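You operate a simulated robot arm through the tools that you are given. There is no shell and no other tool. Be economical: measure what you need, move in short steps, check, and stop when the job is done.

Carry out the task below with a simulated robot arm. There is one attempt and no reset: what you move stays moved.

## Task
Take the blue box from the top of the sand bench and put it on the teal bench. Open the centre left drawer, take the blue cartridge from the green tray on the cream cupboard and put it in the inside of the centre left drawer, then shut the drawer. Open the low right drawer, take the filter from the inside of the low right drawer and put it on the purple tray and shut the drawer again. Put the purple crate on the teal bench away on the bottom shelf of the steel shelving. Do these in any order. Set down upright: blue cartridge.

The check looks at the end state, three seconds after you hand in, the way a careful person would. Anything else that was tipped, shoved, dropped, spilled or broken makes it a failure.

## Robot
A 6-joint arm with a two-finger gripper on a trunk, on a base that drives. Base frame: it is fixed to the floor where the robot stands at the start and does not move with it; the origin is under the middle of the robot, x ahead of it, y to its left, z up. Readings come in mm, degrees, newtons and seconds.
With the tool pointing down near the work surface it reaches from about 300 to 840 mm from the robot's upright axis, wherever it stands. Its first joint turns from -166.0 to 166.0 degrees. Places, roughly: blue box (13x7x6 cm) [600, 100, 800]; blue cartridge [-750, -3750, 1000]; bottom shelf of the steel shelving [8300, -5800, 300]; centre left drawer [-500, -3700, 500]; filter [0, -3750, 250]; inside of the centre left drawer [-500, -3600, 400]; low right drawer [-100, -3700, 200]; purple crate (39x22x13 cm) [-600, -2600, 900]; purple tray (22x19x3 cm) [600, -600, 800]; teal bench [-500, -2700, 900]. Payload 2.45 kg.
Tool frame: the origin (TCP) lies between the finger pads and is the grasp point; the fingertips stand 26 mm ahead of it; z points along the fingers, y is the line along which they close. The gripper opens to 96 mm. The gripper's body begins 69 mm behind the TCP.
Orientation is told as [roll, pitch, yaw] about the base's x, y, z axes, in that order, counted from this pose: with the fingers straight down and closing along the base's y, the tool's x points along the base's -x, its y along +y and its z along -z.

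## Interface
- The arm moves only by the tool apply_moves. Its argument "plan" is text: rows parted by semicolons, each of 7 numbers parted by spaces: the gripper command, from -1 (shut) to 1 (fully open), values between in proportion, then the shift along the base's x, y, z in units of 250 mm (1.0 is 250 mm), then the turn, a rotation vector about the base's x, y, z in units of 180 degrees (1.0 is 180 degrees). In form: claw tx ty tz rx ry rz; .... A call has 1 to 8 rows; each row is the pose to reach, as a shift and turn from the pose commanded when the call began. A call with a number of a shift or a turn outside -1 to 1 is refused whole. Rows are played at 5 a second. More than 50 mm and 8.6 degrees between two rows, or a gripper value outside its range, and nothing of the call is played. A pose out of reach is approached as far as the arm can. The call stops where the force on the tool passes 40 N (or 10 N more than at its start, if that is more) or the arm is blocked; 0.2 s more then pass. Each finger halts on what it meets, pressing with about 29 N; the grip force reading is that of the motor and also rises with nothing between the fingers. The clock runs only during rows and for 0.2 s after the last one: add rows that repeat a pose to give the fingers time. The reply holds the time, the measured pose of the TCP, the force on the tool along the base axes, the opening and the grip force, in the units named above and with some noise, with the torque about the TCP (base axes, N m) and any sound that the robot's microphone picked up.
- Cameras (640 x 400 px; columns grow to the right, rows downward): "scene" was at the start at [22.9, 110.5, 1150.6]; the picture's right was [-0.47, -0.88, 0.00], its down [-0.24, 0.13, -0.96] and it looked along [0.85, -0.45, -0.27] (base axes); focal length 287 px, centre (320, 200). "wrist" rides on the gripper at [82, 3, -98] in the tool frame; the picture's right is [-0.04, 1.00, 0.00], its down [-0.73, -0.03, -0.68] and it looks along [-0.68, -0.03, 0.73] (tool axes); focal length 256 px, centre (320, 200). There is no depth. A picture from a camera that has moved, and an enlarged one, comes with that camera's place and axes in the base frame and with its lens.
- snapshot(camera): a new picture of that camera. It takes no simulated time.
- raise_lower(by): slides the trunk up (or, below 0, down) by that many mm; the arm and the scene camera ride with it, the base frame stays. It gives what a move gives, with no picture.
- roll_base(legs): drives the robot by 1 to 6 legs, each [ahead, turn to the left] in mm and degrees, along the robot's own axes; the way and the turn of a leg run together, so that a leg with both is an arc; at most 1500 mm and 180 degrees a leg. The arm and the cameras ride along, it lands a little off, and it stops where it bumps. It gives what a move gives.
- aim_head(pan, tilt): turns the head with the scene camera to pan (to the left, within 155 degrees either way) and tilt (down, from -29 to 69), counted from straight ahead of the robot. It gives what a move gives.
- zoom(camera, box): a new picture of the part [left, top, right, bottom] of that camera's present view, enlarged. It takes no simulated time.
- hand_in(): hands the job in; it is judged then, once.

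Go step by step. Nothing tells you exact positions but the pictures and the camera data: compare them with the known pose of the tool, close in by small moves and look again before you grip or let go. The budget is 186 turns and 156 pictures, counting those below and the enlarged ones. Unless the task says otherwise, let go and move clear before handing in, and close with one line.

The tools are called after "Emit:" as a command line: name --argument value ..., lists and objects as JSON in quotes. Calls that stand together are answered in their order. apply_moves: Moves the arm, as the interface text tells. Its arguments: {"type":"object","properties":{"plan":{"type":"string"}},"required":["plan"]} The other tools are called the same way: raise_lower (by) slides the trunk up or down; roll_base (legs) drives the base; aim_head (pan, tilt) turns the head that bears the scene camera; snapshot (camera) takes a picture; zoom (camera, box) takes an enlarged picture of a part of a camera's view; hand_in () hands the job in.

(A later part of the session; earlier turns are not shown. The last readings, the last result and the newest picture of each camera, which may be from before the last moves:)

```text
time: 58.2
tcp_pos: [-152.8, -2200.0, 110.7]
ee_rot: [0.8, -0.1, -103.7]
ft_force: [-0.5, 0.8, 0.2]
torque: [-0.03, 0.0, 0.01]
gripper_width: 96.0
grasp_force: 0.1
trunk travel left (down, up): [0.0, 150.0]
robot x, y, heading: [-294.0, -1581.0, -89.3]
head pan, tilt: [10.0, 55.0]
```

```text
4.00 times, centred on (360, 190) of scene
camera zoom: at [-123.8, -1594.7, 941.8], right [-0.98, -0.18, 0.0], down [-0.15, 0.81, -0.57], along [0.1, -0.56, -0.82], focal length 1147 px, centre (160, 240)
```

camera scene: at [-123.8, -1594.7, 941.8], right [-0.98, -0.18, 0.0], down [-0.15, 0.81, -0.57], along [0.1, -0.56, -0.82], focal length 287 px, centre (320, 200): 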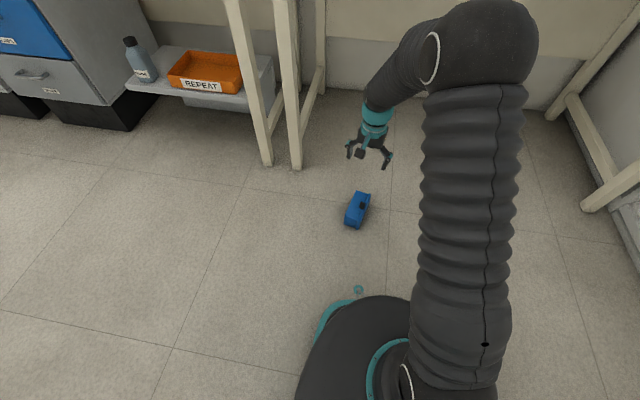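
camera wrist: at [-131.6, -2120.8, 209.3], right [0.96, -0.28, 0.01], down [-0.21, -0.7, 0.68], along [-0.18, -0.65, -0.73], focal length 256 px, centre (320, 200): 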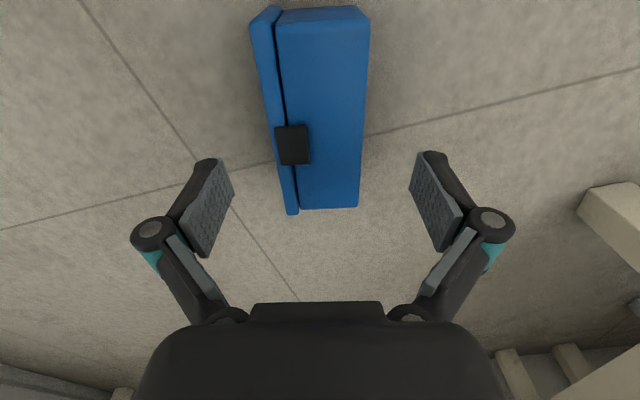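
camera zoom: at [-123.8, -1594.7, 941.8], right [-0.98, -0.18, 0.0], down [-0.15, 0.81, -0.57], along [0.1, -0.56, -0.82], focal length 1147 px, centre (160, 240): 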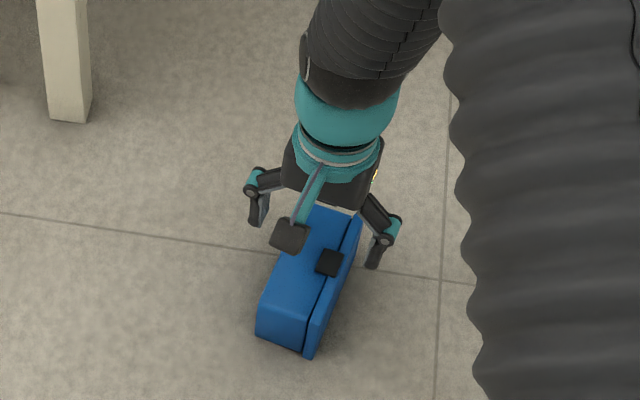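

The box is centred between the fingers. I'll lower to z≈54, close, and lift slowly.

Emit:
apply_moves --plan "1 0 0.01 -0.1 0 0 0; 1 0 0.01 -0.2 0 0 0; 1 0 0.01 -0.228 0 0 0; 1 0 0.01 -0.228 0 0 0; 0.3 0 0.01 -0.228 0 0 0; -0.2 0 0.01 -0.228 0 0 0; -1 0 0.01 -0.228 0 0 0; -1 0 0.01 -0.228 0 0 0"

Emit:
apply_moves --plan "-1 0 0 0 0 0 0; -1 0 0 0 0 0 0; -1 0 0 0.02 0 0 0; -1 0 0 0.04 0 0 0; -1 0 0 0.07 0 0 0; -1 0 0 0.1 0 0 0; -1 0 0 0.14 0 0 0; -1 0 0 0.18 0 0 0"

Emit:
zoom --camera "scene" --box '[280, 140, 440, 240]'

```text
time: 60.0
tcp_pos: [-153.1, -2195.6, 54.4]
ee_rot: [0.8, 0.1, -103.7]
ft_force: [1.3, 0.1, -0.2]
torque: [-0.07, 0.06, 0.07]
gripper_width: 59.3
grasp_force: 29.2
trunk travel left (down, up): [0.0, 150.0]
robot x, y, heading: [-296.3, -1584.4, -89.3]
head pan, tilt: [10.0, 55.0]
```

```text
time: 61.8
tcp_pos: [-154.7, -2193.7, 99.1]
ee_rot: [0.8, 0.0, -103.8]
ft_force: [-0.3, -0.1, -1.2]
torque: [-0.02, -0.01, -0.01]
gripper_width: 59.3
grasp_force: 29.2
trunk travel left (down, up): [0.0, 150.0]
robot x, y, heading: [-294.4, -1583.3, -89.4]
head pan, tilt: [10.0, 55.0]
```

```text
4.00 times, centred on (360, 190) of scene
camera zoom: at [-123.8, -1594.8, 941.8], right [-0.98, -0.18, 0.0], down [-0.15, 0.81, -0.57], along [0.1, -0.56, -0.82], focal length 1147 px, centre (160, 240)
```

zoom: 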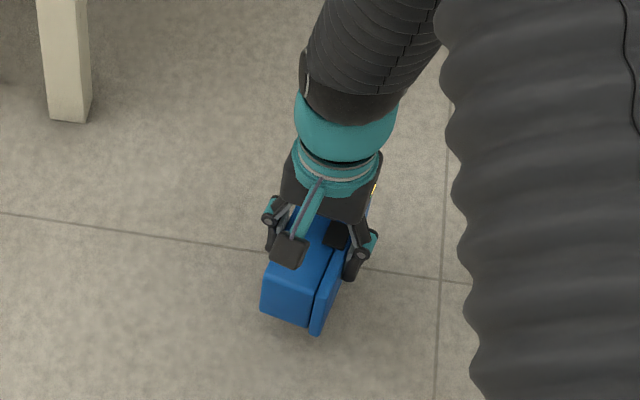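

Held firmly at 59 mm. I'll raise it clear in front of the bench.

Emit:
apply_moves --plan "-1 0 0.06 0.12 0 0 0; -1 0 0.12 0.24 0 0 0; -1 0 0.18 0.36 0 0 0; -1 0 0.24 0.48 0 0 0; -1 0 0.3 0.6 0 0 0; -1 0 0.36 0.72 0 0 0; -1 0 0.42 0.84 0 0 0; -1 0 0.48 0.96 0 0 0"

Emit:
apply_moves --plan "-1 0 0.04 0.12 0 0 0.04; -1 0 0.08 0.24 0 0 0.08; -1 0 0.12 0.36 0 0 0.12; -1 0 0.16 0.48 0 0 0.16; -1 0 0.2 0.6 0 0 0.2; -1 0 0.24 0.72 0 0 0.24; -1 0 0.28 0.84 0 0 0.28; -1 0 0.32 0.96 0 0 0.32"

Emit:
raise_lower --by 150

Emit:
aim_head --pan 5 --tilt 30

Emit:
snapshot --camera "scene"

```text
time: 63.6
tcp_pos: [-155.3, -2075.3, 338.4]
ee_rot: [0.8, 0.2, -103.8]
ft_force: [0.3, 0.3, -0.3]
torque: [0.03, -0.03, 0.04]
gripper_width: 59.6
grasp_force: 29.3
trunk travel left (down, up): [0.0, 150.0]
robot x, y, heading: [-294.5, -1583.5, -89.7]
head pan, tilt: [10.0, 55.0]
```

```text
time: 65.4
tcp_pos: [-154.9, -1997.0, 579.5]
ee_rot: [0.9, 0.0, -46.0]
ft_force: [-0.2, 0.0, -1.2]
torque: [-0.04, 0.02, 0.0]
gripper_width: 59.3
grasp_force: 28.5
trunk travel left (down, up): [0.0, 150.0]
robot x, y, heading: [-290.8, -1583.1, -89.4]
head pan, tilt: [10.0, 55.0]
```

```text
time: 67.1
tcp_pos: [-154.1, -1997.0, 729.5]
ee_rot: [0.8, 0.1, -46.1]
ft_force: [0.5, -0.3, -1.2]
torque: [0.0, 0.0, -0.02]
gripper_width: 59.5
grasp_force: 28.4
trunk travel left (down, up): [-150.0, 0.0]
robot x, y, heading: [-293.5, -1585.0, -89.5]
head pan, tilt: [10.0, 55.0]
```

```text
time: 68.0
tcp_pos: [-155.0, -1997.2, 729.5]
ee_rot: [0.9, 0.1, -46.1]
ft_force: [0.9, -0.1, -1.5]
torque: [0.02, 0.0, 0.0]
gripper_width: 59.5
grasp_force: 29.2
trunk travel left (down, up): [-150.0, 0.0]
robot x, y, heading: [-296.3, -1587.1, -89.4]
head pan, tilt: [5.0, 30.0]
```

```text
118 pictures are left
camera scene: at [-128.3, -1613.8, 1127.8], right [-1.0, -0.1, 0.0], down [-0.05, 0.5, -0.87], along [0.08, -0.86, -0.5], focal length 287 px, centre (320, 200)
```

scene: 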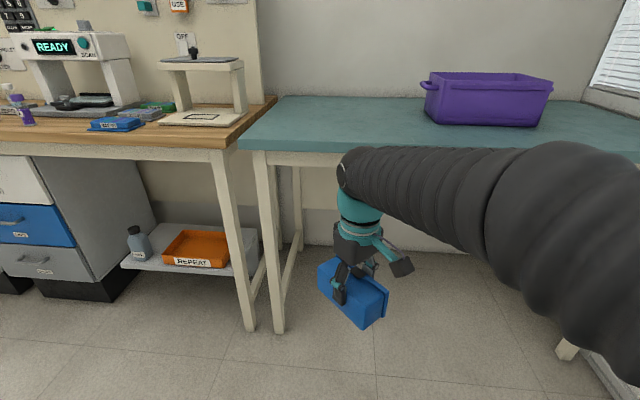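

Next I'll lift the box above bench height and finish turning it so its bottom faces the robot, ready to tilt upright.

Emit:
apply_moves --plan "-1 0 0 0.12 0 0 0.032; -1 0 0 0.24 0 0 0.064; -1 0 0 0.36 0 0 0.096; -1 0 0 0.48 0 0 0.128; -1 0 0 0.6 0 0 0.16; -1 0 0 0.72 0 0 0.192; -1 0 0 0.84 0 0 0.224; -1 0 0 0.96 0 0 0.256"

Emit:
apply_moves --plan "-1 0 -0.04 0.02 -0.045 0 0; -1 0 -0.08 0.04 -0.09 0 0; -1 0 -0.12 0.06 -0.135 0 0; -1 0 -0.16 0.08 -0.18 0 0; -1 0 -0.2 0.1 -0.225 0 0; -1 0 -0.24 0.12 -0.27 0 0; -1 0 -0.28 0.14 -0.315 0 0; -1 0 -0.32 0.16 -0.345 0 0"

Emit:
snapshot --camera "scene"

```text
time: 69.8
tcp_pos: [-154.9, -1997.5, 970.8]
ee_rot: [0.8, 0.0, 0.0]
ft_force: [-0.2, 0.3, -0.8]
torque: [0.03, 0.0, 0.04]
gripper_width: 59.7
grasp_force: 29.1
trunk travel left (down, up): [-150.0, 0.0]
robot x, y, heading: [-296.6, -1583.2, -89.4]
head pan, tilt: [5.0, 30.0]
```

```text
time: 71.6
tcp_pos: [-154.7, -2076.2, 1010.0]
ee_rot: [-61.4, 0.1, 0.0]
ft_force: [-1.0, -0.9, -0.9]
torque: [0.02, -0.04, -0.01]
gripper_width: 59.5
grasp_force: 28.4
trunk travel left (down, up): [-150.0, 0.0]
robot x, y, heading: [-291.0, -1583.6, -89.8]
head pan, tilt: [5.0, 30.0]
```

```text
117 pictures are left
camera scene: at [-128.3, -1613.8, 1127.9], right [-1.0, -0.1, 0.0], down [-0.05, 0.5, -0.87], along [0.08, -0.86, -0.5], focal length 287 px, centre (320, 200)
```

scene: 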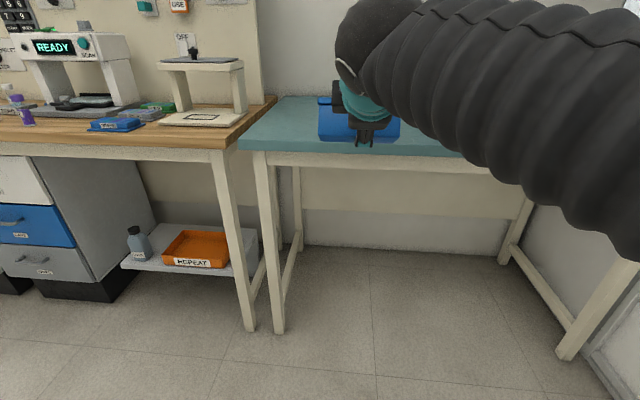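

The box is now tilted, bottom down. I'll roll closer and bring it over the bench.

Emit:
roll_base --legs '[[260, 0]]'

Emit:
apply_moves --plan "-1 0 -0.14 0 0 0 0; -1 0 -0.28 -0.02 0 0 0; -1 0 -0.42 -0.05 0 0 0; -1 0 -0.54 -0.08 0 0 0; -1 0 -0.66 -0.12 0 0 0; -1 0 -0.66 -0.16 0 0 0; -1 0 -0.66 -0.2 0 0 0; -1 0 -0.66 -0.2 0 0 0"

Emit:
snapshot --camera "scene"

Emit:
snapshot --camera "wrist"

```text
time: 73.5
tcp_pos: [-151.2, -2339.9, 1009.2]
ee_rot: [-61.2, 0.0, 0.1]
ft_force: [0.7, 0.1, -2.2]
torque: [0.01, 0.03, 0.0]
gripper_width: 59.5
grasp_force: 28.8
trunk travel left (down, up): [-150.0, 0.0]
robot x, y, heading: [-292.1, -1849.6, -89.3]
head pan, tilt: [5.0, 30.0]
```

```text
time: 75.3
tcp_pos: [-152.1, -2505.3, 960.9]
ee_rot: [-61.3, 0.0, 0.1]
ft_force: [0.1, -0.6, -0.3]
torque: [0.01, 0.02, 0.0]
gripper_width: 59.4
grasp_force: 29.0
trunk travel left (down, up): [-150.0, 0.0]
robot x, y, heading: [-293.5, -1845.8, -89.4]
head pan, tilt: [5.0, 30.0]
```

```text
116 pictures are left
camera scene: at [-125.7, -1876.6, 1127.9], right [-1.0, -0.1, 0.0], down [-0.05, 0.5, -0.87], along [0.09, -0.86, -0.5], focal length 287 px, centre (320, 200)
```

scene: 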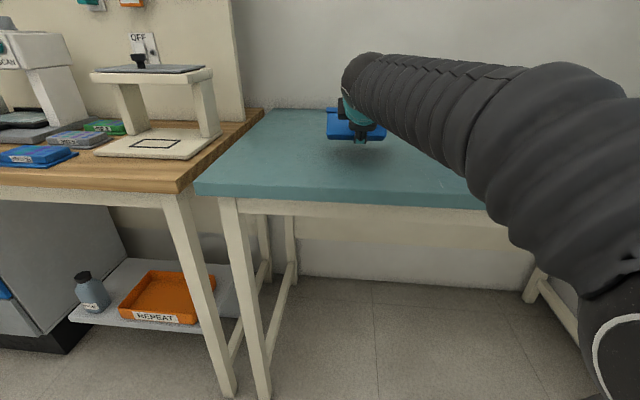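

```text
115 pictures are left
camera wrist: at [-233.2, -2418.0, 1004.1], right [0.04, 0.48, -0.88], down [0.73, 0.58, 0.35], along [0.68, -0.66, -0.33], focal length 256 px, centre (320, 200)
```

wrist: 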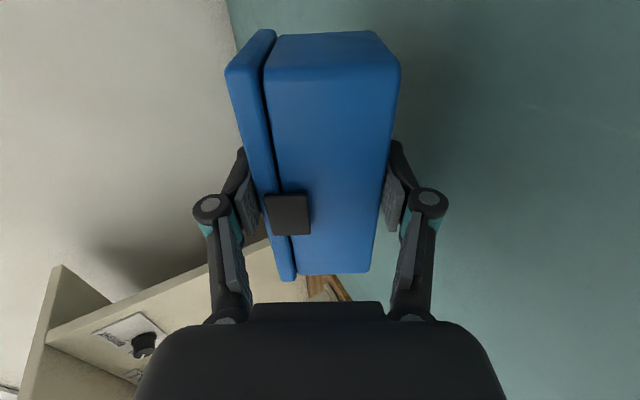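

Now I'll lower until the back-bottom edge touches, expected at z≈928.

Emit:
apply_moves --plan "-1 0 0 -0.05 0 0 0; -1 0 0 -0.08 0 0 0; -1 0 0 -0.1 0 0 0; -1 0 0 -0.11 0 0 0; -1 0 0 -0.12 0 0 0; -1 0 0 -0.13 0 0 0; -1 0 0 -0.14 0 0 0; -1 0 0 -0.15 0 0 0"

Emit:
zoom --camera "scene" --box '[280, 60, 440, 160]'

```text
time: 77.3
tcp_pos: [-151.7, -2505.3, 930.4]
ee_rot: [-62.3, -0.2, 0.3]
ft_force: [0.5, -3.4, 11.6]
torque: [-0.59, 0.24, 0.04]
gripper_width: 59.5
grasp_force: 28.9
trunk travel left (down, up): [-150.0, 0.0]
robot x, y, heading: [-288.3, -1849.7, -89.5]
head pan, tilt: [5.0, 30.0]
stopped in row 8: the force on the tool passed its limit at 41 N (the readings are from after the stop); the commanded pose is now the measured one
```

```text
4.00 times, centred on (360, 110) of scene
camera zoom: at [-125.8, -1876.2, 1127.4], right [-1.0, -0.1, 0.0], down [-0.05, 0.5, -0.87], along [0.08, -0.86, -0.5], focal length 1147 px, centre (160, 560)
```

zoom: 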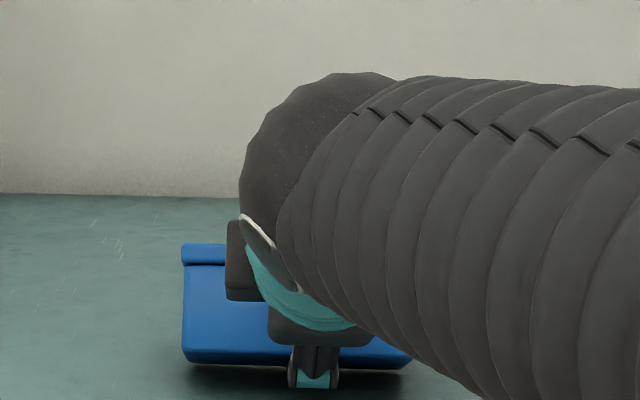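

Contact came where predicted. I'll open slightly and ease the fingers out backwards while flattening the tilt, so the box settles on its base.

Emit:
apply_moves --plan "0.35 0 0 0 0 0 0; 0.42 0 0.032 0.012 0 0 0; 0.45 0 0.064 0.024 -0.011 0 0; 0.45 0 0.096 0.032 -0.028 0 0; 0.5 0 0.128 0.032 -0.044 0 0; 0.5 0 0.16 0.02 -0.055 0 0; 0.5 0 0.19 0.012 -0.055 0 0; 0.5 0 0.22 0.012 -0.055 0 0"

Emit:
snapshot --camera "wrist"

Emit:
zoom --camera "scene" --box '[280, 60, 440, 160]'

```text
time: 79.1
tcp_pos: [-150.5, -2449.7, 931.4]
ee_rot: [-71.8, -0.1, 0.2]
ft_force: [0.8, -0.7, 0.6]
torque: [0.0, 0.02, 0.01]
gripper_width: 72.0
grasp_force: 0.1
trunk travel left (down, up): [-150.0, 0.0]
robot x, y, heading: [-292.9, -1842.3, -89.3]
head pan, tilt: [5.0, 30.0]
```

```text
113 pictures are left
camera wrist: at [-232.2, -2356.8, 958.4], right [0.04, 0.31, -0.95], down [0.73, 0.64, 0.24], along [0.68, -0.7, -0.2], focal length 256 px, centre (320, 200)
```

wrist: 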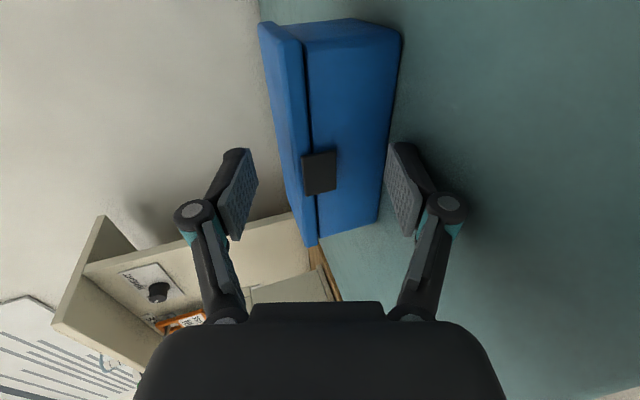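

```text
4.00 times, centred on (360, 110) of scene
camera zoom: at [-125.7, -1876.5, 1127.9], right [-1.0, -0.1, 0.0], down [-0.05, 0.5, -0.87], along [0.09, -0.86, -0.5], focal length 1147 px, centre (160, 560)
```

zoom: 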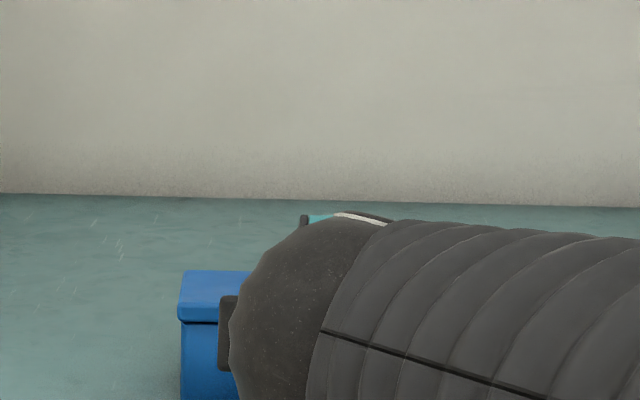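

The box now stands upright on the bench. I'll back the fingers straight away and verify.

Emit:
apply_moves --plan "0.5 0 0.1 0 0 0 0; 0.5 0 0.24 0.02 0 0 0; 0.5 0 0.4 0.06 0 0 0; 0.5 0 0.56 0.1 0 0 0; 0.5 0 0.7 0.14 0 0 0; 0.5 0 0.86 0.2 0 0 0; 0.5 0 0.86 0.2 0 0 0"

Emit:
roll_base --legs '[[-350, 0]]'

Emit:
aim_head --pan 0 --tilt 25

Emit:
snapshot --camera "scene"

```text
time: 80.7
tcp_pos: [-147.9, -2235.1, 981.8]
ee_rot: [-71.7, -0.1, 0.3]
ft_force: [-0.1, 0.0, 0.3]
torque: [-0.03, 0.04, -0.03]
gripper_width: 72.0
grasp_force: 0.0
trunk travel left (down, up): [-150.0, 0.0]
robot x, y, heading: [-291.8, -1845.5, -89.5]
head pan, tilt: [5.0, 30.0]
```

```text
time: 83.0
tcp_pos: [-154.5, -1878.7, 982.1]
ee_rot: [-71.9, -0.1, -0.1]
ft_force: [0.5, 0.1, -0.3]
torque: [0.01, -0.03, 0.03]
gripper_width: 72.0
grasp_force: 0.1
trunk travel left (down, up): [-150.0, 0.0]
robot x, y, heading: [-294.8, -1487.4, -89.7]
head pan, tilt: [5.0, 30.0]
```

```text
time: 83.6
tcp_pos: [-154.0, -1879.1, 981.2]
ee_rot: [-71.8, 0.0, 0.0]
ft_force: [0.3, 0.0, 0.5]
torque: [0.04, 0.0, -0.03]
gripper_width: 71.8
grasp_force: 0.1
trunk travel left (down, up): [-150.0, 0.0]
robot x, y, heading: [-291.7, -1485.8, -89.9]
head pan, tilt: [0.0, 25.0]
```

```text
111 pictures are left
camera scene: at [-136.7, -1522.8, 1135.8], right [-1.0, -0.01, 0.0], down [0.0, 0.42, -0.91], along [0.0, -0.91, -0.42], focal length 287 px, centre (320, 200)
```

scene: 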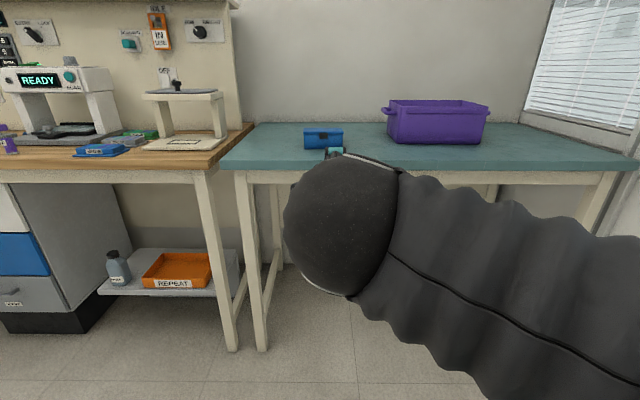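

The blue box is upright on the teal bench. Next is the purple crate, so I'll point the tool down again and shift the robot in front of it, near x≈−577.

Emit:
apply_moves --plan "1 0 0.0 0 0.046 0 0; 1 0 0 0 0.092 0 0; 1 0 0 0 0.138 0 0; 1 0 0 0 0.184 0 0; 1 0 0 0 0.23 0 0; 1 0 0 0 0.276 0 0; 1 0 0 0 0.322 0 0; 1 0 0 0 0.368 0 0"

Emit:
apply_moves --plan "1 0 0 0 0.031 0 0; 1 0 0 0 0.031 0 0"

Emit:
roll_base --legs '[[0, -45], [400, 0], [0, 45]]'

Emit:
aim_head --pan -5 --tilt 20

Emit:
snapshot --camera "scene"

```text
time: 85.4
tcp_pos: [-154.9, -1879.4, 982.1]
ee_rot: [-5.5, 0.0, -0.1]
ft_force: [-0.5, 0.6, 1.0]
torque: [-0.09, -0.07, 0.01]
gripper_width: 96.3
grasp_force: 0.0
trunk travel left (down, up): [-150.0, 0.0]
robot x, y, heading: [-297.5, -1488.1, -89.6]
head pan, tilt: [0.0, 25.0]
```

```text
time: 86.0
tcp_pos: [-154.0, -1879.1, 982.7]
ee_rot: [0.0, 0.0, -0.2]
ft_force: [-0.2, 0.1, -1.4]
torque: [-0.02, -0.02, 0.0]
gripper_width: 95.9
grasp_force: 0.1
trunk travel left (down, up): [-150.0, 0.0]
robot x, y, heading: [-294.5, -1489.2, -89.8]
head pan, tilt: [0.0, 25.0]
```

```text
time: 92.7
tcp_pos: [-436.7, -2159.5, 982.2]
ee_rot: [0.0, 0.0, -0.2]
ft_force: [0.8, 0.7, 0.5]
torque: [-0.02, -0.02, 0.02]
gripper_width: 95.9
grasp_force: 0.0
trunk travel left (down, up): [-150.0, 0.0]
robot x, y, heading: [-578.2, -1770.1, -89.8]
head pan, tilt: [0.0, 25.0]
```

```text
time: 93.3
tcp_pos: [-437.0, -2160.0, 982.9]
ee_rot: [-0.1, 0.0, -0.2]
ft_force: [0.6, 0.4, 0.8]
torque: [0.02, -0.03, -0.04]
gripper_width: 96.0
grasp_force: 0.2
trunk travel left (down, up): [-150.0, 0.0]
robot x, y, heading: [-576.1, -1766.0, -89.6]
head pan, tilt: [-5.0, 20.0]
```

```text
110 pictures are left
camera scene: at [-426.7, -1804.3, 1143.9], right [-1.0, 0.08, 0.0], down [0.03, 0.34, -0.94], along [-0.08, -0.94, -0.34], focal length 287 px, centre (320, 200)
```

scene: 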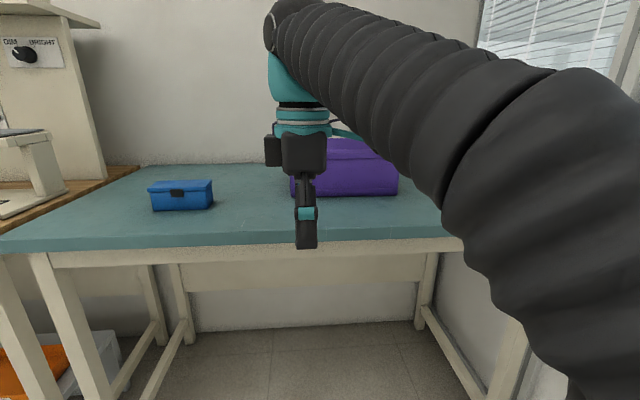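

The arm hides the crate from the scene camera. I'll turn the wrist camera to face it.

Emit:
apply_moves --plan "1 -0.05 0 0 0 0 -0.046; 1 -0.1 0 0 0 0 -0.092; 1 -0.15 0 0 0 0 -0.138; 1 -0.2 0 0 0 0 -0.184; 1 -0.25 0 0 0 0 -0.23; 1 -0.3 0 0 0 0 -0.276; 1 -0.4 0 0 0 0 -0.322; 1 -0.5 0 0 0 0 -0.368"

Emit:
apply_moves --plan "1 0 -0.1 0 0 0 -0.046; 1 0 -0.2 0 0 0 -0.092; 1 0 -0.3 0 0 0 -0.132; 1 0 -0.4 0 0 0 -0.132; 1 0 -0.4 0 0 0 -0.132"

Emit:
snapshot --camera "wrist"

Emit:
snapshot --camera "scene"

```text
time: 95.1
tcp_pos: [-561.7, -2159.0, 981.4]
ee_rot: [0.1, 0.1, -66.5]
ft_force: [0.2, -0.3, 0.3]
torque: [-0.01, 0.0, 0.01]
gripper_width: 96.7
grasp_force: 0.1
trunk travel left (down, up): [-150.0, 0.0]
robot x, y, heading: [-572.3, -1771.0, -89.6]
head pan, tilt: [-5.0, 20.0]
```

```text
time: 96.3
tcp_pos: [-561.1, -2259.2, 980.9]
ee_rot: [0.0, 0.0, -90.2]
ft_force: [-0.7, 0.5, 0.4]
torque: [-0.03, 0.01, 0.0]
gripper_width: 95.8
grasp_force: 0.1
trunk travel left (down, up): [-150.0, 0.0]
robot x, y, heading: [-580.3, -1771.0, -89.8]
head pan, tilt: [-5.0, 20.0]
```

```text
109 pictures are left
camera wrist: at [-556.7, -2178.9, 1078.9], right [1.0, -0.04, 0.0], down [-0.03, -0.73, 0.68], along [-0.03, -0.68, -0.73], focal length 256 px, centre (320, 200)
```

wrist: 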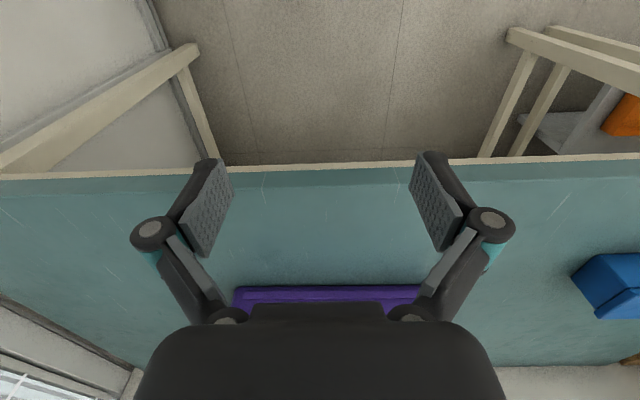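

```text
108 pictures are left
camera scene: at [-426.8, -1804.2, 1143.9], right [-1.0, 0.08, 0.0], down [0.03, 0.34, -0.94], along [-0.08, -0.94, -0.34], focal length 287 px, centre (320, 200)
```

scene: 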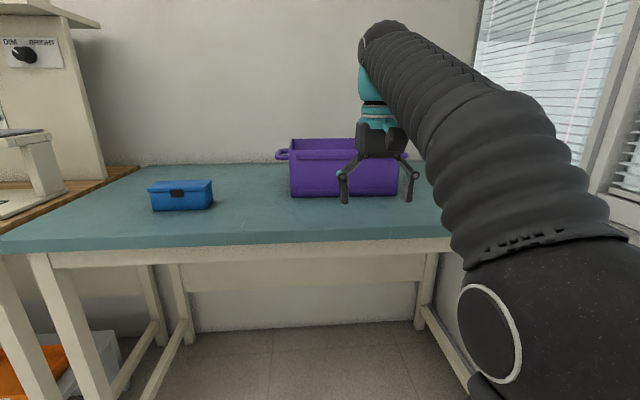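

Emit:
zoom --camera "scene" --box '[264, 125, 424, 225]'

```text
4.00 times, centred on (344, 175) of scene
camera zoom: at [-426.8, -1804.2, 1143.9], right [-1.0, 0.08, 0.0], down [0.03, 0.34, -0.94], along [-0.08, -0.94, -0.34], focal length 1147 px, centre (224, 300)
```

zoom: 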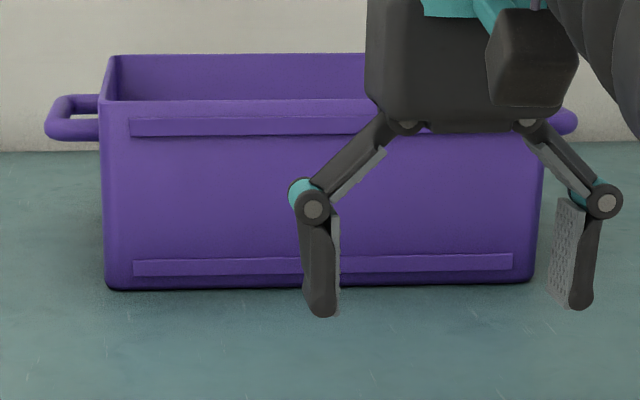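

The crate has a solid wall with end loops, and its rim is near z≈1006, at the limit of what the arm reaches with the tool straight down. I'll tilt the tool about 30° to hook the near wall, then straighten it while lowering. First I'll turn the gripper to close along y.

Emit:
apply_moves --plan "1 0 0.05 0 0 0 0.046; 1 0 0.1 0 0 0 0.092; 1 0 0.15 0 0 0 0.138; 1 0 0.2 0 0 0 0.184; 1 0 0.25 0 0 0 0.23; 1 0 0.3 0 0 0 0.276; 1 0 0.35 0 0 0 0.322; 1 0 0.4 0 0 0 0.368"

Emit:
apply_moves --plan "1 0 0 0 0 0 0.046; 1 0 0 0 0 0 0.092; 1 0 0 0 0 0 0.134; 1 0 0 0 0 0 0.134"

Emit:
apply_moves --plan "1 0 0 0.04 -0.045 0 0; 1 0 0 0.08 -0.09 0 0; 1 0 0 0.12 -0.135 0 0; 1 0 0 0.18 -0.18 0 0; 1 0 0 0.24 -0.18 0 0; 1 0 0 0.24 -0.18 0 0"

Emit:
roll_base --legs '[[220, 0]]'

Emit:
snapshot --camera "scene"

Emit:
snapshot --camera "wrist"

```text
time: 98.1
tcp_pos: [-560.5, -2160.5, 981.5]
ee_rot: [-0.1, 0.0, -23.8]
ft_force: [-0.7, 0.3, 0.3]
torque: [0.01, -0.03, 0.02]
gripper_width: 96.2
grasp_force: 0.0
trunk travel left (down, up): [-150.0, 0.0]
robot x, y, heading: [-579.6, -1769.9, -89.8]
head pan, tilt: [-5.0, 20.0]
```

```text
time: 99.1
tcp_pos: [-561.5, -2159.4, 981.6]
ee_rot: [-0.1, 0.0, 0.4]
ft_force: [0.8, -0.3, 0.6]
torque: [-0.02, -0.01, -0.01]
gripper_width: 95.9
grasp_force: 0.0
trunk travel left (down, up): [-150.0, 0.0]
robot x, y, heading: [-581.9, -1773.8, -89.9]
head pan, tilt: [-5.0, 20.0]
```

```text
time: 100.5
tcp_pos: [-561.5, -2159.4, 1042.6]
ee_rot: [-32.4, 0.2, 0.2]
ft_force: [-0.3, -1.0, 0.3]
torque: [0.01, -0.04, -0.03]
gripper_width: 96.1
grasp_force: 0.1
trunk travel left (down, up): [-150.0, 0.0]
robot x, y, heading: [-576.3, -1772.7, -89.7]
head pan, tilt: [-5.0, 20.0]
```

```text
time: 102.2
tcp_pos: [-557.1, -2380.9, 1041.5]
ee_rot: [-32.4, 0.1, 0.4]
ft_force: [0.4, 0.1, 0.8]
torque: [0.02, 0.02, 0.01]
gripper_width: 96.0
grasp_force: 0.0
trunk travel left (down, up): [-150.0, 0.0]
robot x, y, heading: [-573.4, -1991.6, -89.4]
head pan, tilt: [-5.0, 20.0]
```

```text
106 pictures are left
camera scene: at [-425.2, -2025.3, 1143.9], right [-1.0, 0.08, 0.0], down [0.03, 0.34, -0.94], along [-0.07, -0.94, -0.34], focal length 287 px, centre (320, 200)
```

scene: 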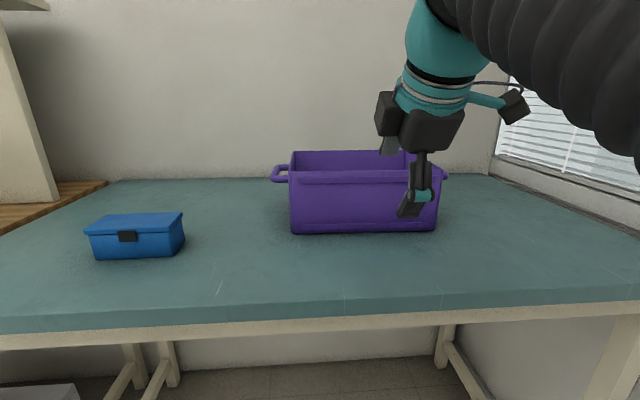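

```text
105 pictures are left
camera wrist: at [-638.1, -2326.3, 1122.9], right [0.03, 0.84, -0.54], down [0.73, 0.34, 0.59], along [0.68, -0.41, -0.61], focal length 256 px, centre (320, 200)
```

wrist: 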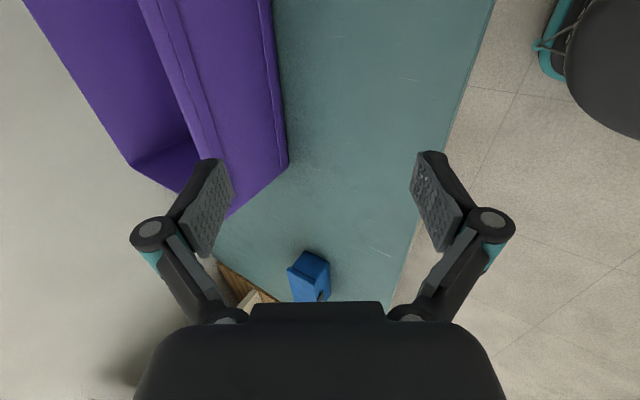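

I have a good view now: the crate body spans x≈−713 to −406, with its near wall at y≈−2570. I'll roll a little closer, then hook the wall.

Emit:
roll_base --legs '[[90, 0]]'

Emit:
apply_moves --plan "1 0 -0.1 0 0 0 0; 1 0 -0.2 0 0 0 0; 1 0 -0.3 0 0 0 0; 1 0 -0.36 0 0 0 0; 1 0 -0.36 0 0 0 0"

Emit:
snapshot --camera "scene"

Emit:
snapshot --camera "wrist"

```text
time: 103.3
tcp_pos: [-555.2, -2470.8, 1042.3]
ee_rot: [-32.3, 0.1, 0.4]
ft_force: [0.3, 0.6, -0.3]
torque: [-0.01, -0.03, 0.02]
gripper_width: 95.9
grasp_force: 0.2
trunk travel left (down, up): [-150.0, 0.0]
robot x, y, heading: [-573.3, -2084.4, -89.3]
head pan, tilt: [-5.0, 20.0]
```

```text
time: 104.5
tcp_pos: [-555.6, -2559.2, 1040.6]
ee_rot: [-32.5, 0.1, 0.4]
ft_force: [-0.4, -0.2, 0.5]
torque: [0.01, -0.01, 0.04]
gripper_width: 96.3
grasp_force: 0.1
trunk travel left (down, up): [-150.0, 0.0]
robot x, y, heading: [-574.5, -2083.8, -89.2]
head pan, tilt: [-5.0, 20.0]
```

```text
104 pictures are left
camera scene: at [-424.3, -2115.1, 1143.9], right [-1.0, 0.08, 0.0], down [0.03, 0.34, -0.94], along [-0.07, -0.94, -0.34], focal length 287 px, centre (320, 200)
```

scene: 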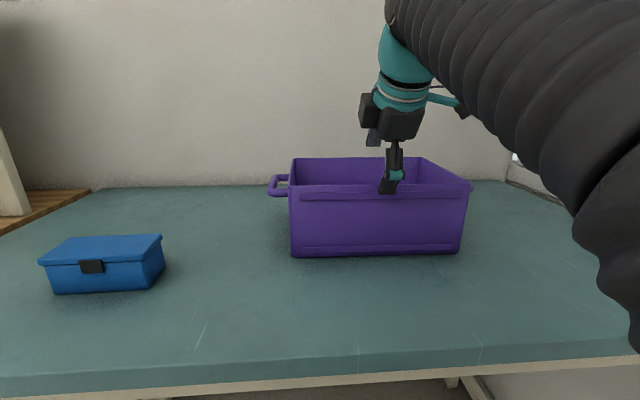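

```text
103 pictures are left
camera wrist: at [-637.3, -2505.2, 1121.9], right [0.03, 0.84, -0.54], down [0.73, 0.34, 0.59], along [0.68, -0.41, -0.61], focal length 256 px, centre (320, 200)
```

wrist: 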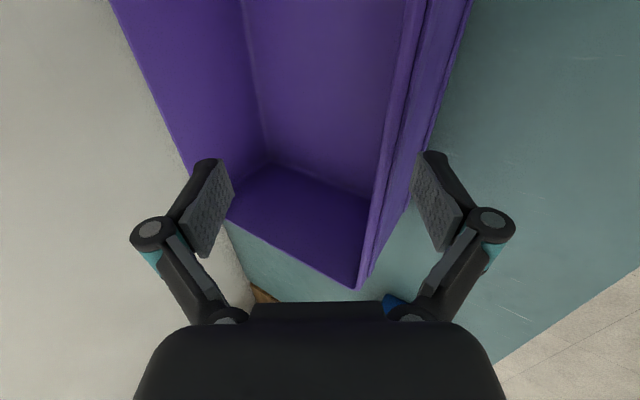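

The crate is empty and its near wall is between the fingers, with the wrist view putting the wall at y≈−2540. I'll straighten the tool and lower it around the wall.

Emit:
apply_moves --plan "1 0 0.07 0 0 0 0; 1 0 0.08 -0.03 0.045 0 -0.004; 1 0 0.08 -0.07 0.09 0 -0.008; 1 0 0.08 -0.12 0.135 0 -0.012; 1 0 0.08 -0.18 0.18 0 -0.015; 1 0 0.08 -0.26 0.18 0 -0.015; 1 0 0.08 -0.34 0.18 0 -0.015; 1 0 0.08 -0.34 0.18 0 -0.015"

Emit:
snapshot --camera "wrist"

Emit:
snapshot --camera "scene"

```text
time: 106.3
tcp_pos: [-555.2, -2541.2, 957.8]
ee_rot: [0.0, 0.6, -2.1]
ft_force: [0.5, 0.0, 0.2]
torque: [0.0, 0.01, 0.0]
gripper_width: 96.1
grasp_force: 0.1
trunk travel left (down, up): [-150.0, 0.0]
robot x, y, heading: [-574.0, -2082.6, -89.3]
head pan, tilt: [-5.0, 20.0]
```

```text
102 pictures are left
camera wrist: at [-635.0, -2534.8, 1055.2], right [0.08, 1.0, 0.0], down [0.74, -0.06, 0.67], along [0.67, -0.05, -0.74], focal length 256 px, centre (320, 200)
```

wrist: 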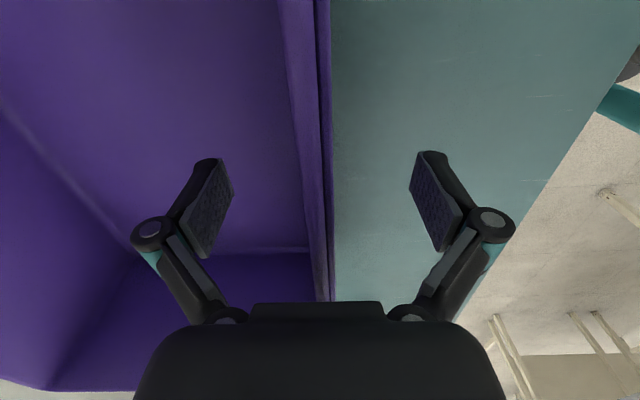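

```text
101 pictures are left
camera scene: at [-424.3, -2115.2, 1143.9], right [-1.0, 0.08, 0.0], down [0.03, 0.34, -0.94], along [-0.07, -0.94, -0.34], focal length 287 px, centre (320, 200)
```

scene: 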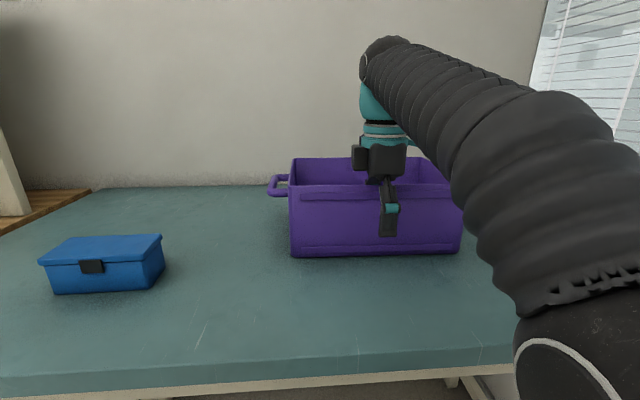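

The wall is centred between the fingers. I'll close and lift a little to gauge the weight and droop.

Emit:
apply_moves --plan "0.4 0 0 0 0 0 0; 0 0 0 0 0 0 0; -0.5 0 0 0 0 0 0; -1 0 0 0 0 0 0; -1 0 0 0 0 0 0; -1 0 0 0 0 0 0; -1 0 0 0 0 0 0; -1 0 0 0 0 0 0"

Emit:
apply_moves --plan "-1 0 0 0.01 0 0 0; -1 0 0 0.02 0 0 0; -1 0 0 0.04 0 0 0; -1 0 0 0.06 0 0 0; -1 0 0 0.06 0 0 0; -1 0 0 0.06 0 0 0"

Emit:
snapshot --camera "scene"

```text
time: 108.1
tcp_pos: [-555.2, -2540.7, 956.7]
ee_rot: [-0.1, 0.6, -2.2]
ft_force: [0.7, -0.2, 0.5]
torque: [0.02, -0.13, 0.54]
gripper_width: 5.7
grasp_force: 29.1
trunk travel left (down, up): [-150.0, 0.0]
robot x, y, heading: [-575.6, -2082.9, -89.4]
head pan, tilt: [-5.0, 20.0]
```

```text
time: 109.5
tcp_pos: [-555.9, -2540.0, 971.7]
ee_rot: [0.0, 0.5, -2.1]
ft_force: [0.2, 1.2, -8.0]
torque: [0.87, -0.06, 0.0]
gripper_width: 5.6
grasp_force: 28.9
trunk travel left (down, up): [-150.0, 0.0]
robot x, y, heading: [-576.0, -2081.8, -89.3]
head pan, tilt: [-5.0, 20.0]
```

```text
100 pictures are left
camera scene: at [-424.3, -2115.6, 1143.9], right [-1.0, 0.08, 0.0], down [0.03, 0.34, -0.94], along [-0.07, -0.94, -0.34], focal length 287 px, centre (320, 200)
```

scene: 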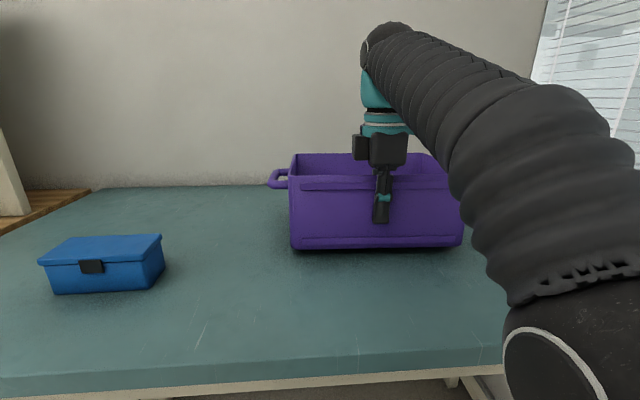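

The crate is held level and weighs about 0.8 kg. I'll raise it slightly more and back away from the bench slowly.

Emit:
apply_moves --plan "-1 0 0 0.01 0 0 0; -1 0 0 0.02 0 0 0; -1 0 0 0.03 0 0 0; -1 0 0 0.04 0 0 0; -1 0 0 0.05 0 0 0; -1 0 0 0.06 0 0 0; -1 0 0 0.06 0 0 0"

Emit:
roll_base --legs '[[-150, 0]]'

Emit:
snapshot --camera "scene"

```text
time: 111.1
tcp_pos: [-556.3, -2540.0, 987.7]
ee_rot: [0.0, 0.5, -2.0]
ft_force: [-0.6, -0.4, -7.9]
torque: [0.82, -0.05, 0.02]
gripper_width: 6.2
grasp_force: 29.1
trunk travel left (down, up): [-150.0, 0.0]
robot x, y, heading: [-574.3, -2080.9, -89.5]
head pan, tilt: [-5.0, 20.0]
```

```text
time: 112.5
tcp_pos: [-557.3, -2391.5, 986.5]
ee_rot: [0.1, 0.6, -2.1]
ft_force: [0.2, 0.2, -7.8]
torque: [0.85, -0.05, 0.03]
gripper_width: 5.8
grasp_force: 28.6
trunk travel left (down, up): [-150.0, 0.0]
robot x, y, heading: [-572.7, -1931.7, -89.3]
head pan, tilt: [-5.0, 20.0]
```

```text
99 pictures are left
camera scene: at [-425.8, -1966.8, 1143.9], right [-1.0, 0.08, 0.0], down [0.03, 0.34, -0.94], along [-0.07, -0.94, -0.34], focal length 287 px, centre (320, 200)
```

scene: 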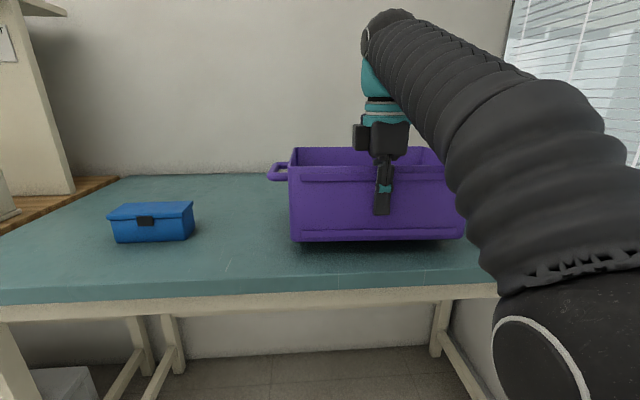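

Stable. I'll back further out into the aisle, turn to face +x, and look where the route to the other room goes.

Emit:
roll_base --legs '[[-300, 0], [0, 90]]'

Emit:
aim_head --pan -20 --tilt 10

Emit:
snapshot --camera "scene"

Emit:
aim_head --pan 40 --tilt 10

Emit:
snapshot --camera "scene"

```text
time: 118.3
tcp_pos: [-120.1, -1626.5, 987.3]
ee_rot: [0.0, 0.6, 86.7]
ft_force: [-0.2, -0.2, -7.8]
torque: [0.07, 0.83, 0.0]
gripper_width: 6.0
grasp_force: 28.5
trunk travel left (down, up): [-150.0, 0.0]
robot x, y, heading: [-580.1, -1638.5, -0.8]
head pan, tilt: [-5.0, 20.0]
```

```text
time: 119.0
tcp_pos: [-119.6, -1626.8, 987.5]
ee_rot: [0.1, 0.4, 86.8]
ft_force: [-0.2, 0.0, -7.2]
torque: [0.07, 0.83, 0.01]
gripper_width: 6.0
grasp_force: 29.1
trunk travel left (down, up): [-150.0, 0.0]
robot x, y, heading: [-577.8, -1640.4, -0.6]
head pan, tilt: [-20.0, 10.0]
```

```text
98 pictures are left
camera scene: at [-549.8, -1511.5, 1160.1], right [-0.35, -0.94, 0.0], down [-0.16, 0.06, -0.98], along [0.92, -0.35, -0.17], focal length 287 px, centre (320, 200)
```

scene: 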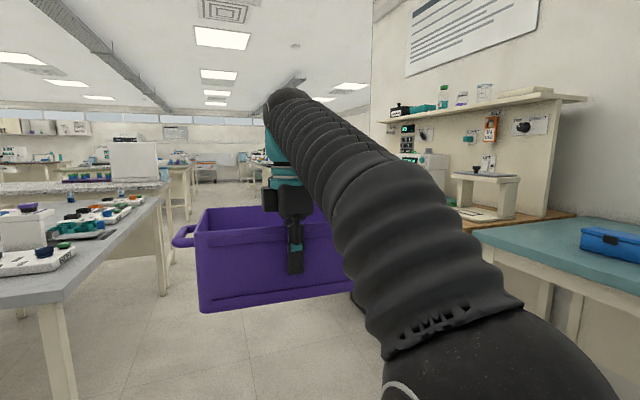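

```text
time: 120.3
tcp_pos: [-120.5, -1626.1, 987.1]
ee_rot: [0.0, 0.6, 86.8]
ft_force: [0.3, 0.3, -8.7]
torque: [0.07, 0.8, 0.01]
gripper_width: 6.0
grasp_force: 28.9
trunk travel left (down, up): [-150.0, 0.0]
robot x, y, heading: [-580.1, -1640.9, -0.5]
head pan, tilt: [40.0, 10.0]
```

```text
97 pictures are left
camera scene: at [-565.1, -1419.9, 1160.2], right [0.63, -0.77, 0.0], down [-0.13, -0.11, -0.98], along [0.76, 0.62, -0.17], focal length 287 px, centre (320, 200)
```

scene: 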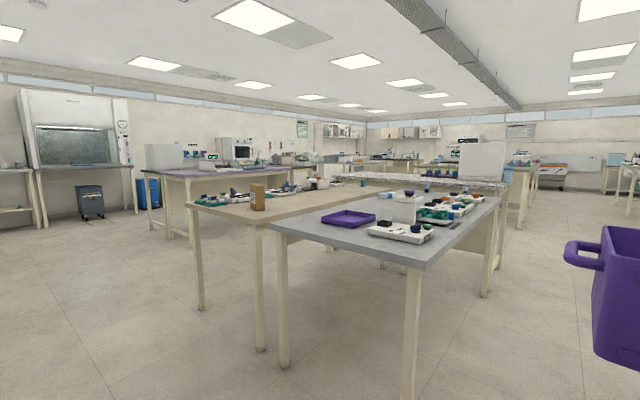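

The aisle between the grey bench and the wooden bench is about 1.2 m wide. I'll drive along it with a slight shift right, then look past the wall's end.

Emit:
roll_base --legs '[[700, -8], [700, 8.6], [600, 0]]'

Emit:
aim_head --pan -60 --tilt 10

Emit:
snapshot --camera "scene"

Emit:
aim_head --pan 20 --tilt 12

Emit:
snapshot --camera "scene"

```text
time: 130.7
tcp_pos: [1893.3, -1731.3, 986.5]
ee_rot: [0.0, 0.6, 87.9]
ft_force: [0.3, 0.5, -7.6]
torque: [0.03, 0.84, -0.01]
gripper_width: 6.2
grasp_force: 29.6
trunk travel left (down, up): [-150.0, 0.0]
robot x, y, heading: [1435.7, -1749.9, 0.5]
head pan, tilt: [40.0, 10.0]
```

```text
time: 132.5
tcp_pos: [1893.4, -1731.9, 987.3]
ee_rot: [0.2, 0.6, 88.0]
ft_force: [0.2, -0.4, -7.9]
torque: [0.05, 0.87, 0.0]
gripper_width: 6.1
grasp_force: 28.9
trunk travel left (down, up): [-150.0, 0.0]
robot x, y, heading: [1436.9, -1748.2, 0.7]
head pan, tilt: [-60.0, 10.0]
```

```text
96 pictures are left
camera scene: at [1422.2, -1673.4, 1160.2], right [-0.86, -0.51, 0.0], down [-0.09, 0.15, -0.98], along [0.5, -0.85, -0.17], focal length 287 px, centre (320, 200)
```

scene: 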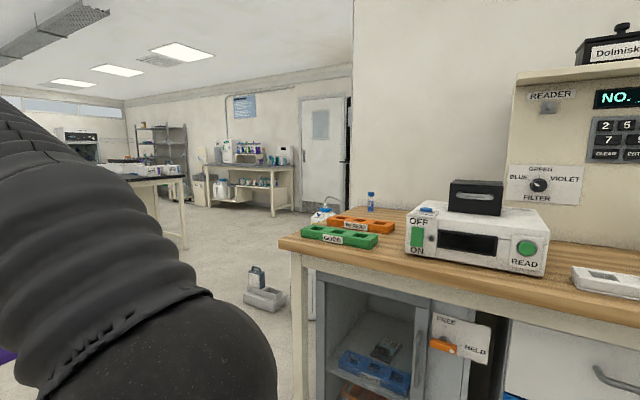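

```text
time: 134.0
tcp_pos: [1894.3, -1731.5, 986.6]
ee_rot: [0.1, 0.6, 87.8]
ft_force: [-0.4, 0.2, -8.2]
torque: [0.08, 0.87, 0.0]
gripper_width: 6.2
grasp_force: 28.6
trunk travel left (down, up): [-150.0, 0.0]
robot x, y, heading: [1436.3, -1751.0, 0.5]
head pan, tilt: [20.0, 12.0]
```

```text
95 pictures are left
camera scene: at [1462.1, -1560.6, 1156.9], right [0.35, -0.94, 0.0], down [-0.2, -0.07, -0.98], along [0.92, 0.34, -0.21], focal length 287 px, centre (320, 200)
```

scene: 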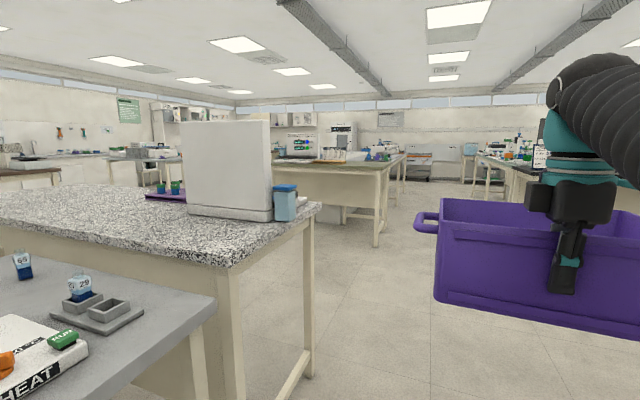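

Beyond the wall's corner (x≈2000) the room opens, and I can see the steel shelving far off at about (8300, −5700). There's a tub on the floor near (2940, −3310) and a black bench from (4500, −3700), so I'll steer between them.

Emit:
roll_base --legs '[[1500, 0], [0, -75.8], [700, 0]]'

Emit:
aim_head --pan 30 --tilt 15

Emit:
snapshot --camera "scene"

Emit:
aim_head --pan -45 --tilt 15

Emit:
snapshot --camera "scene"

```text
time: 148.2
tcp_pos: [3253.9, -2833.8, 986.4]
ee_rot: [0.2, 0.6, 12.2]
ft_force: [0.3, -0.3, -8.2]
torque: [0.81, 0.2, -0.01]
gripper_width: 6.2
grasp_force: 28.9
trunk travel left (down, up): [-150.0, 0.0]
robot x, y, heading: [3118.7, -2394.5, -75.1]
head pan, tilt: [20.0, 12.0]
```

```text
time: 148.9
tcp_pos: [3253.7, -2833.0, 986.9]
ee_rot: [0.0, 0.6, 12.3]
ft_force: [-0.1, -1.1, -7.7]
torque: [0.84, 0.17, 0.0]
gripper_width: 6.1
grasp_force: 28.7
trunk travel left (down, up): [-150.0, 0.0]
robot x, y, heading: [3125.2, -2395.9, -75.2]
head pan, tilt: [30.0, 15.0]
```

```text
94 pictures are left
camera scene: at [3325.4, -2362.7, 1152.1], right [-0.71, -0.71, 0.0], down [-0.18, 0.18, -0.97], along [0.68, -0.68, -0.26], focal length 287 px, centre (320, 200)
```

scene: 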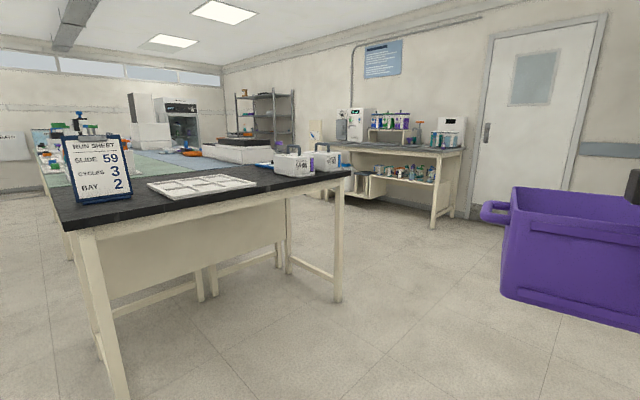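

```text
time: 150.4
tcp_pos: [3254.0, -2832.9, 987.8]
ee_rot: [0.1, 0.6, 12.2]
ft_force: [-0.3, -0.4, -8.2]
torque: [0.86, 0.21, 0.0]
gripper_width: 6.0
grasp_force: 29.2
trunk travel left (down, up): [-150.0, 0.0]
robot x, y, heading: [3121.8, -2394.9, -75.0]
head pan, tilt: [-45.0, 15.0]
```

```text
93 pictures are left
camera scene: at [3212.7, -2377.3, 1152.1], right [-0.87, 0.5, 0.0], down [0.13, 0.22, -0.97], along [-0.48, -0.84, -0.26], focal length 287 px, centre (320, 200)
```

scene: 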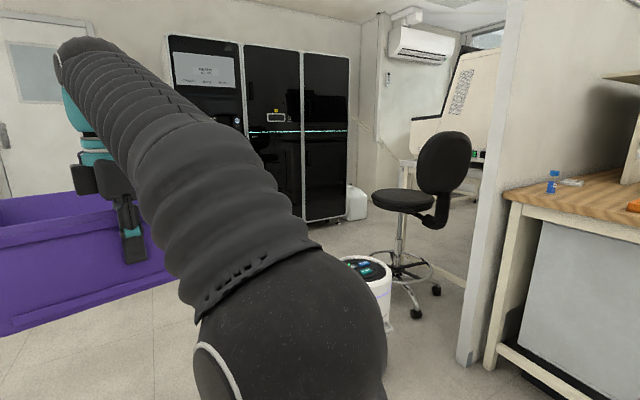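

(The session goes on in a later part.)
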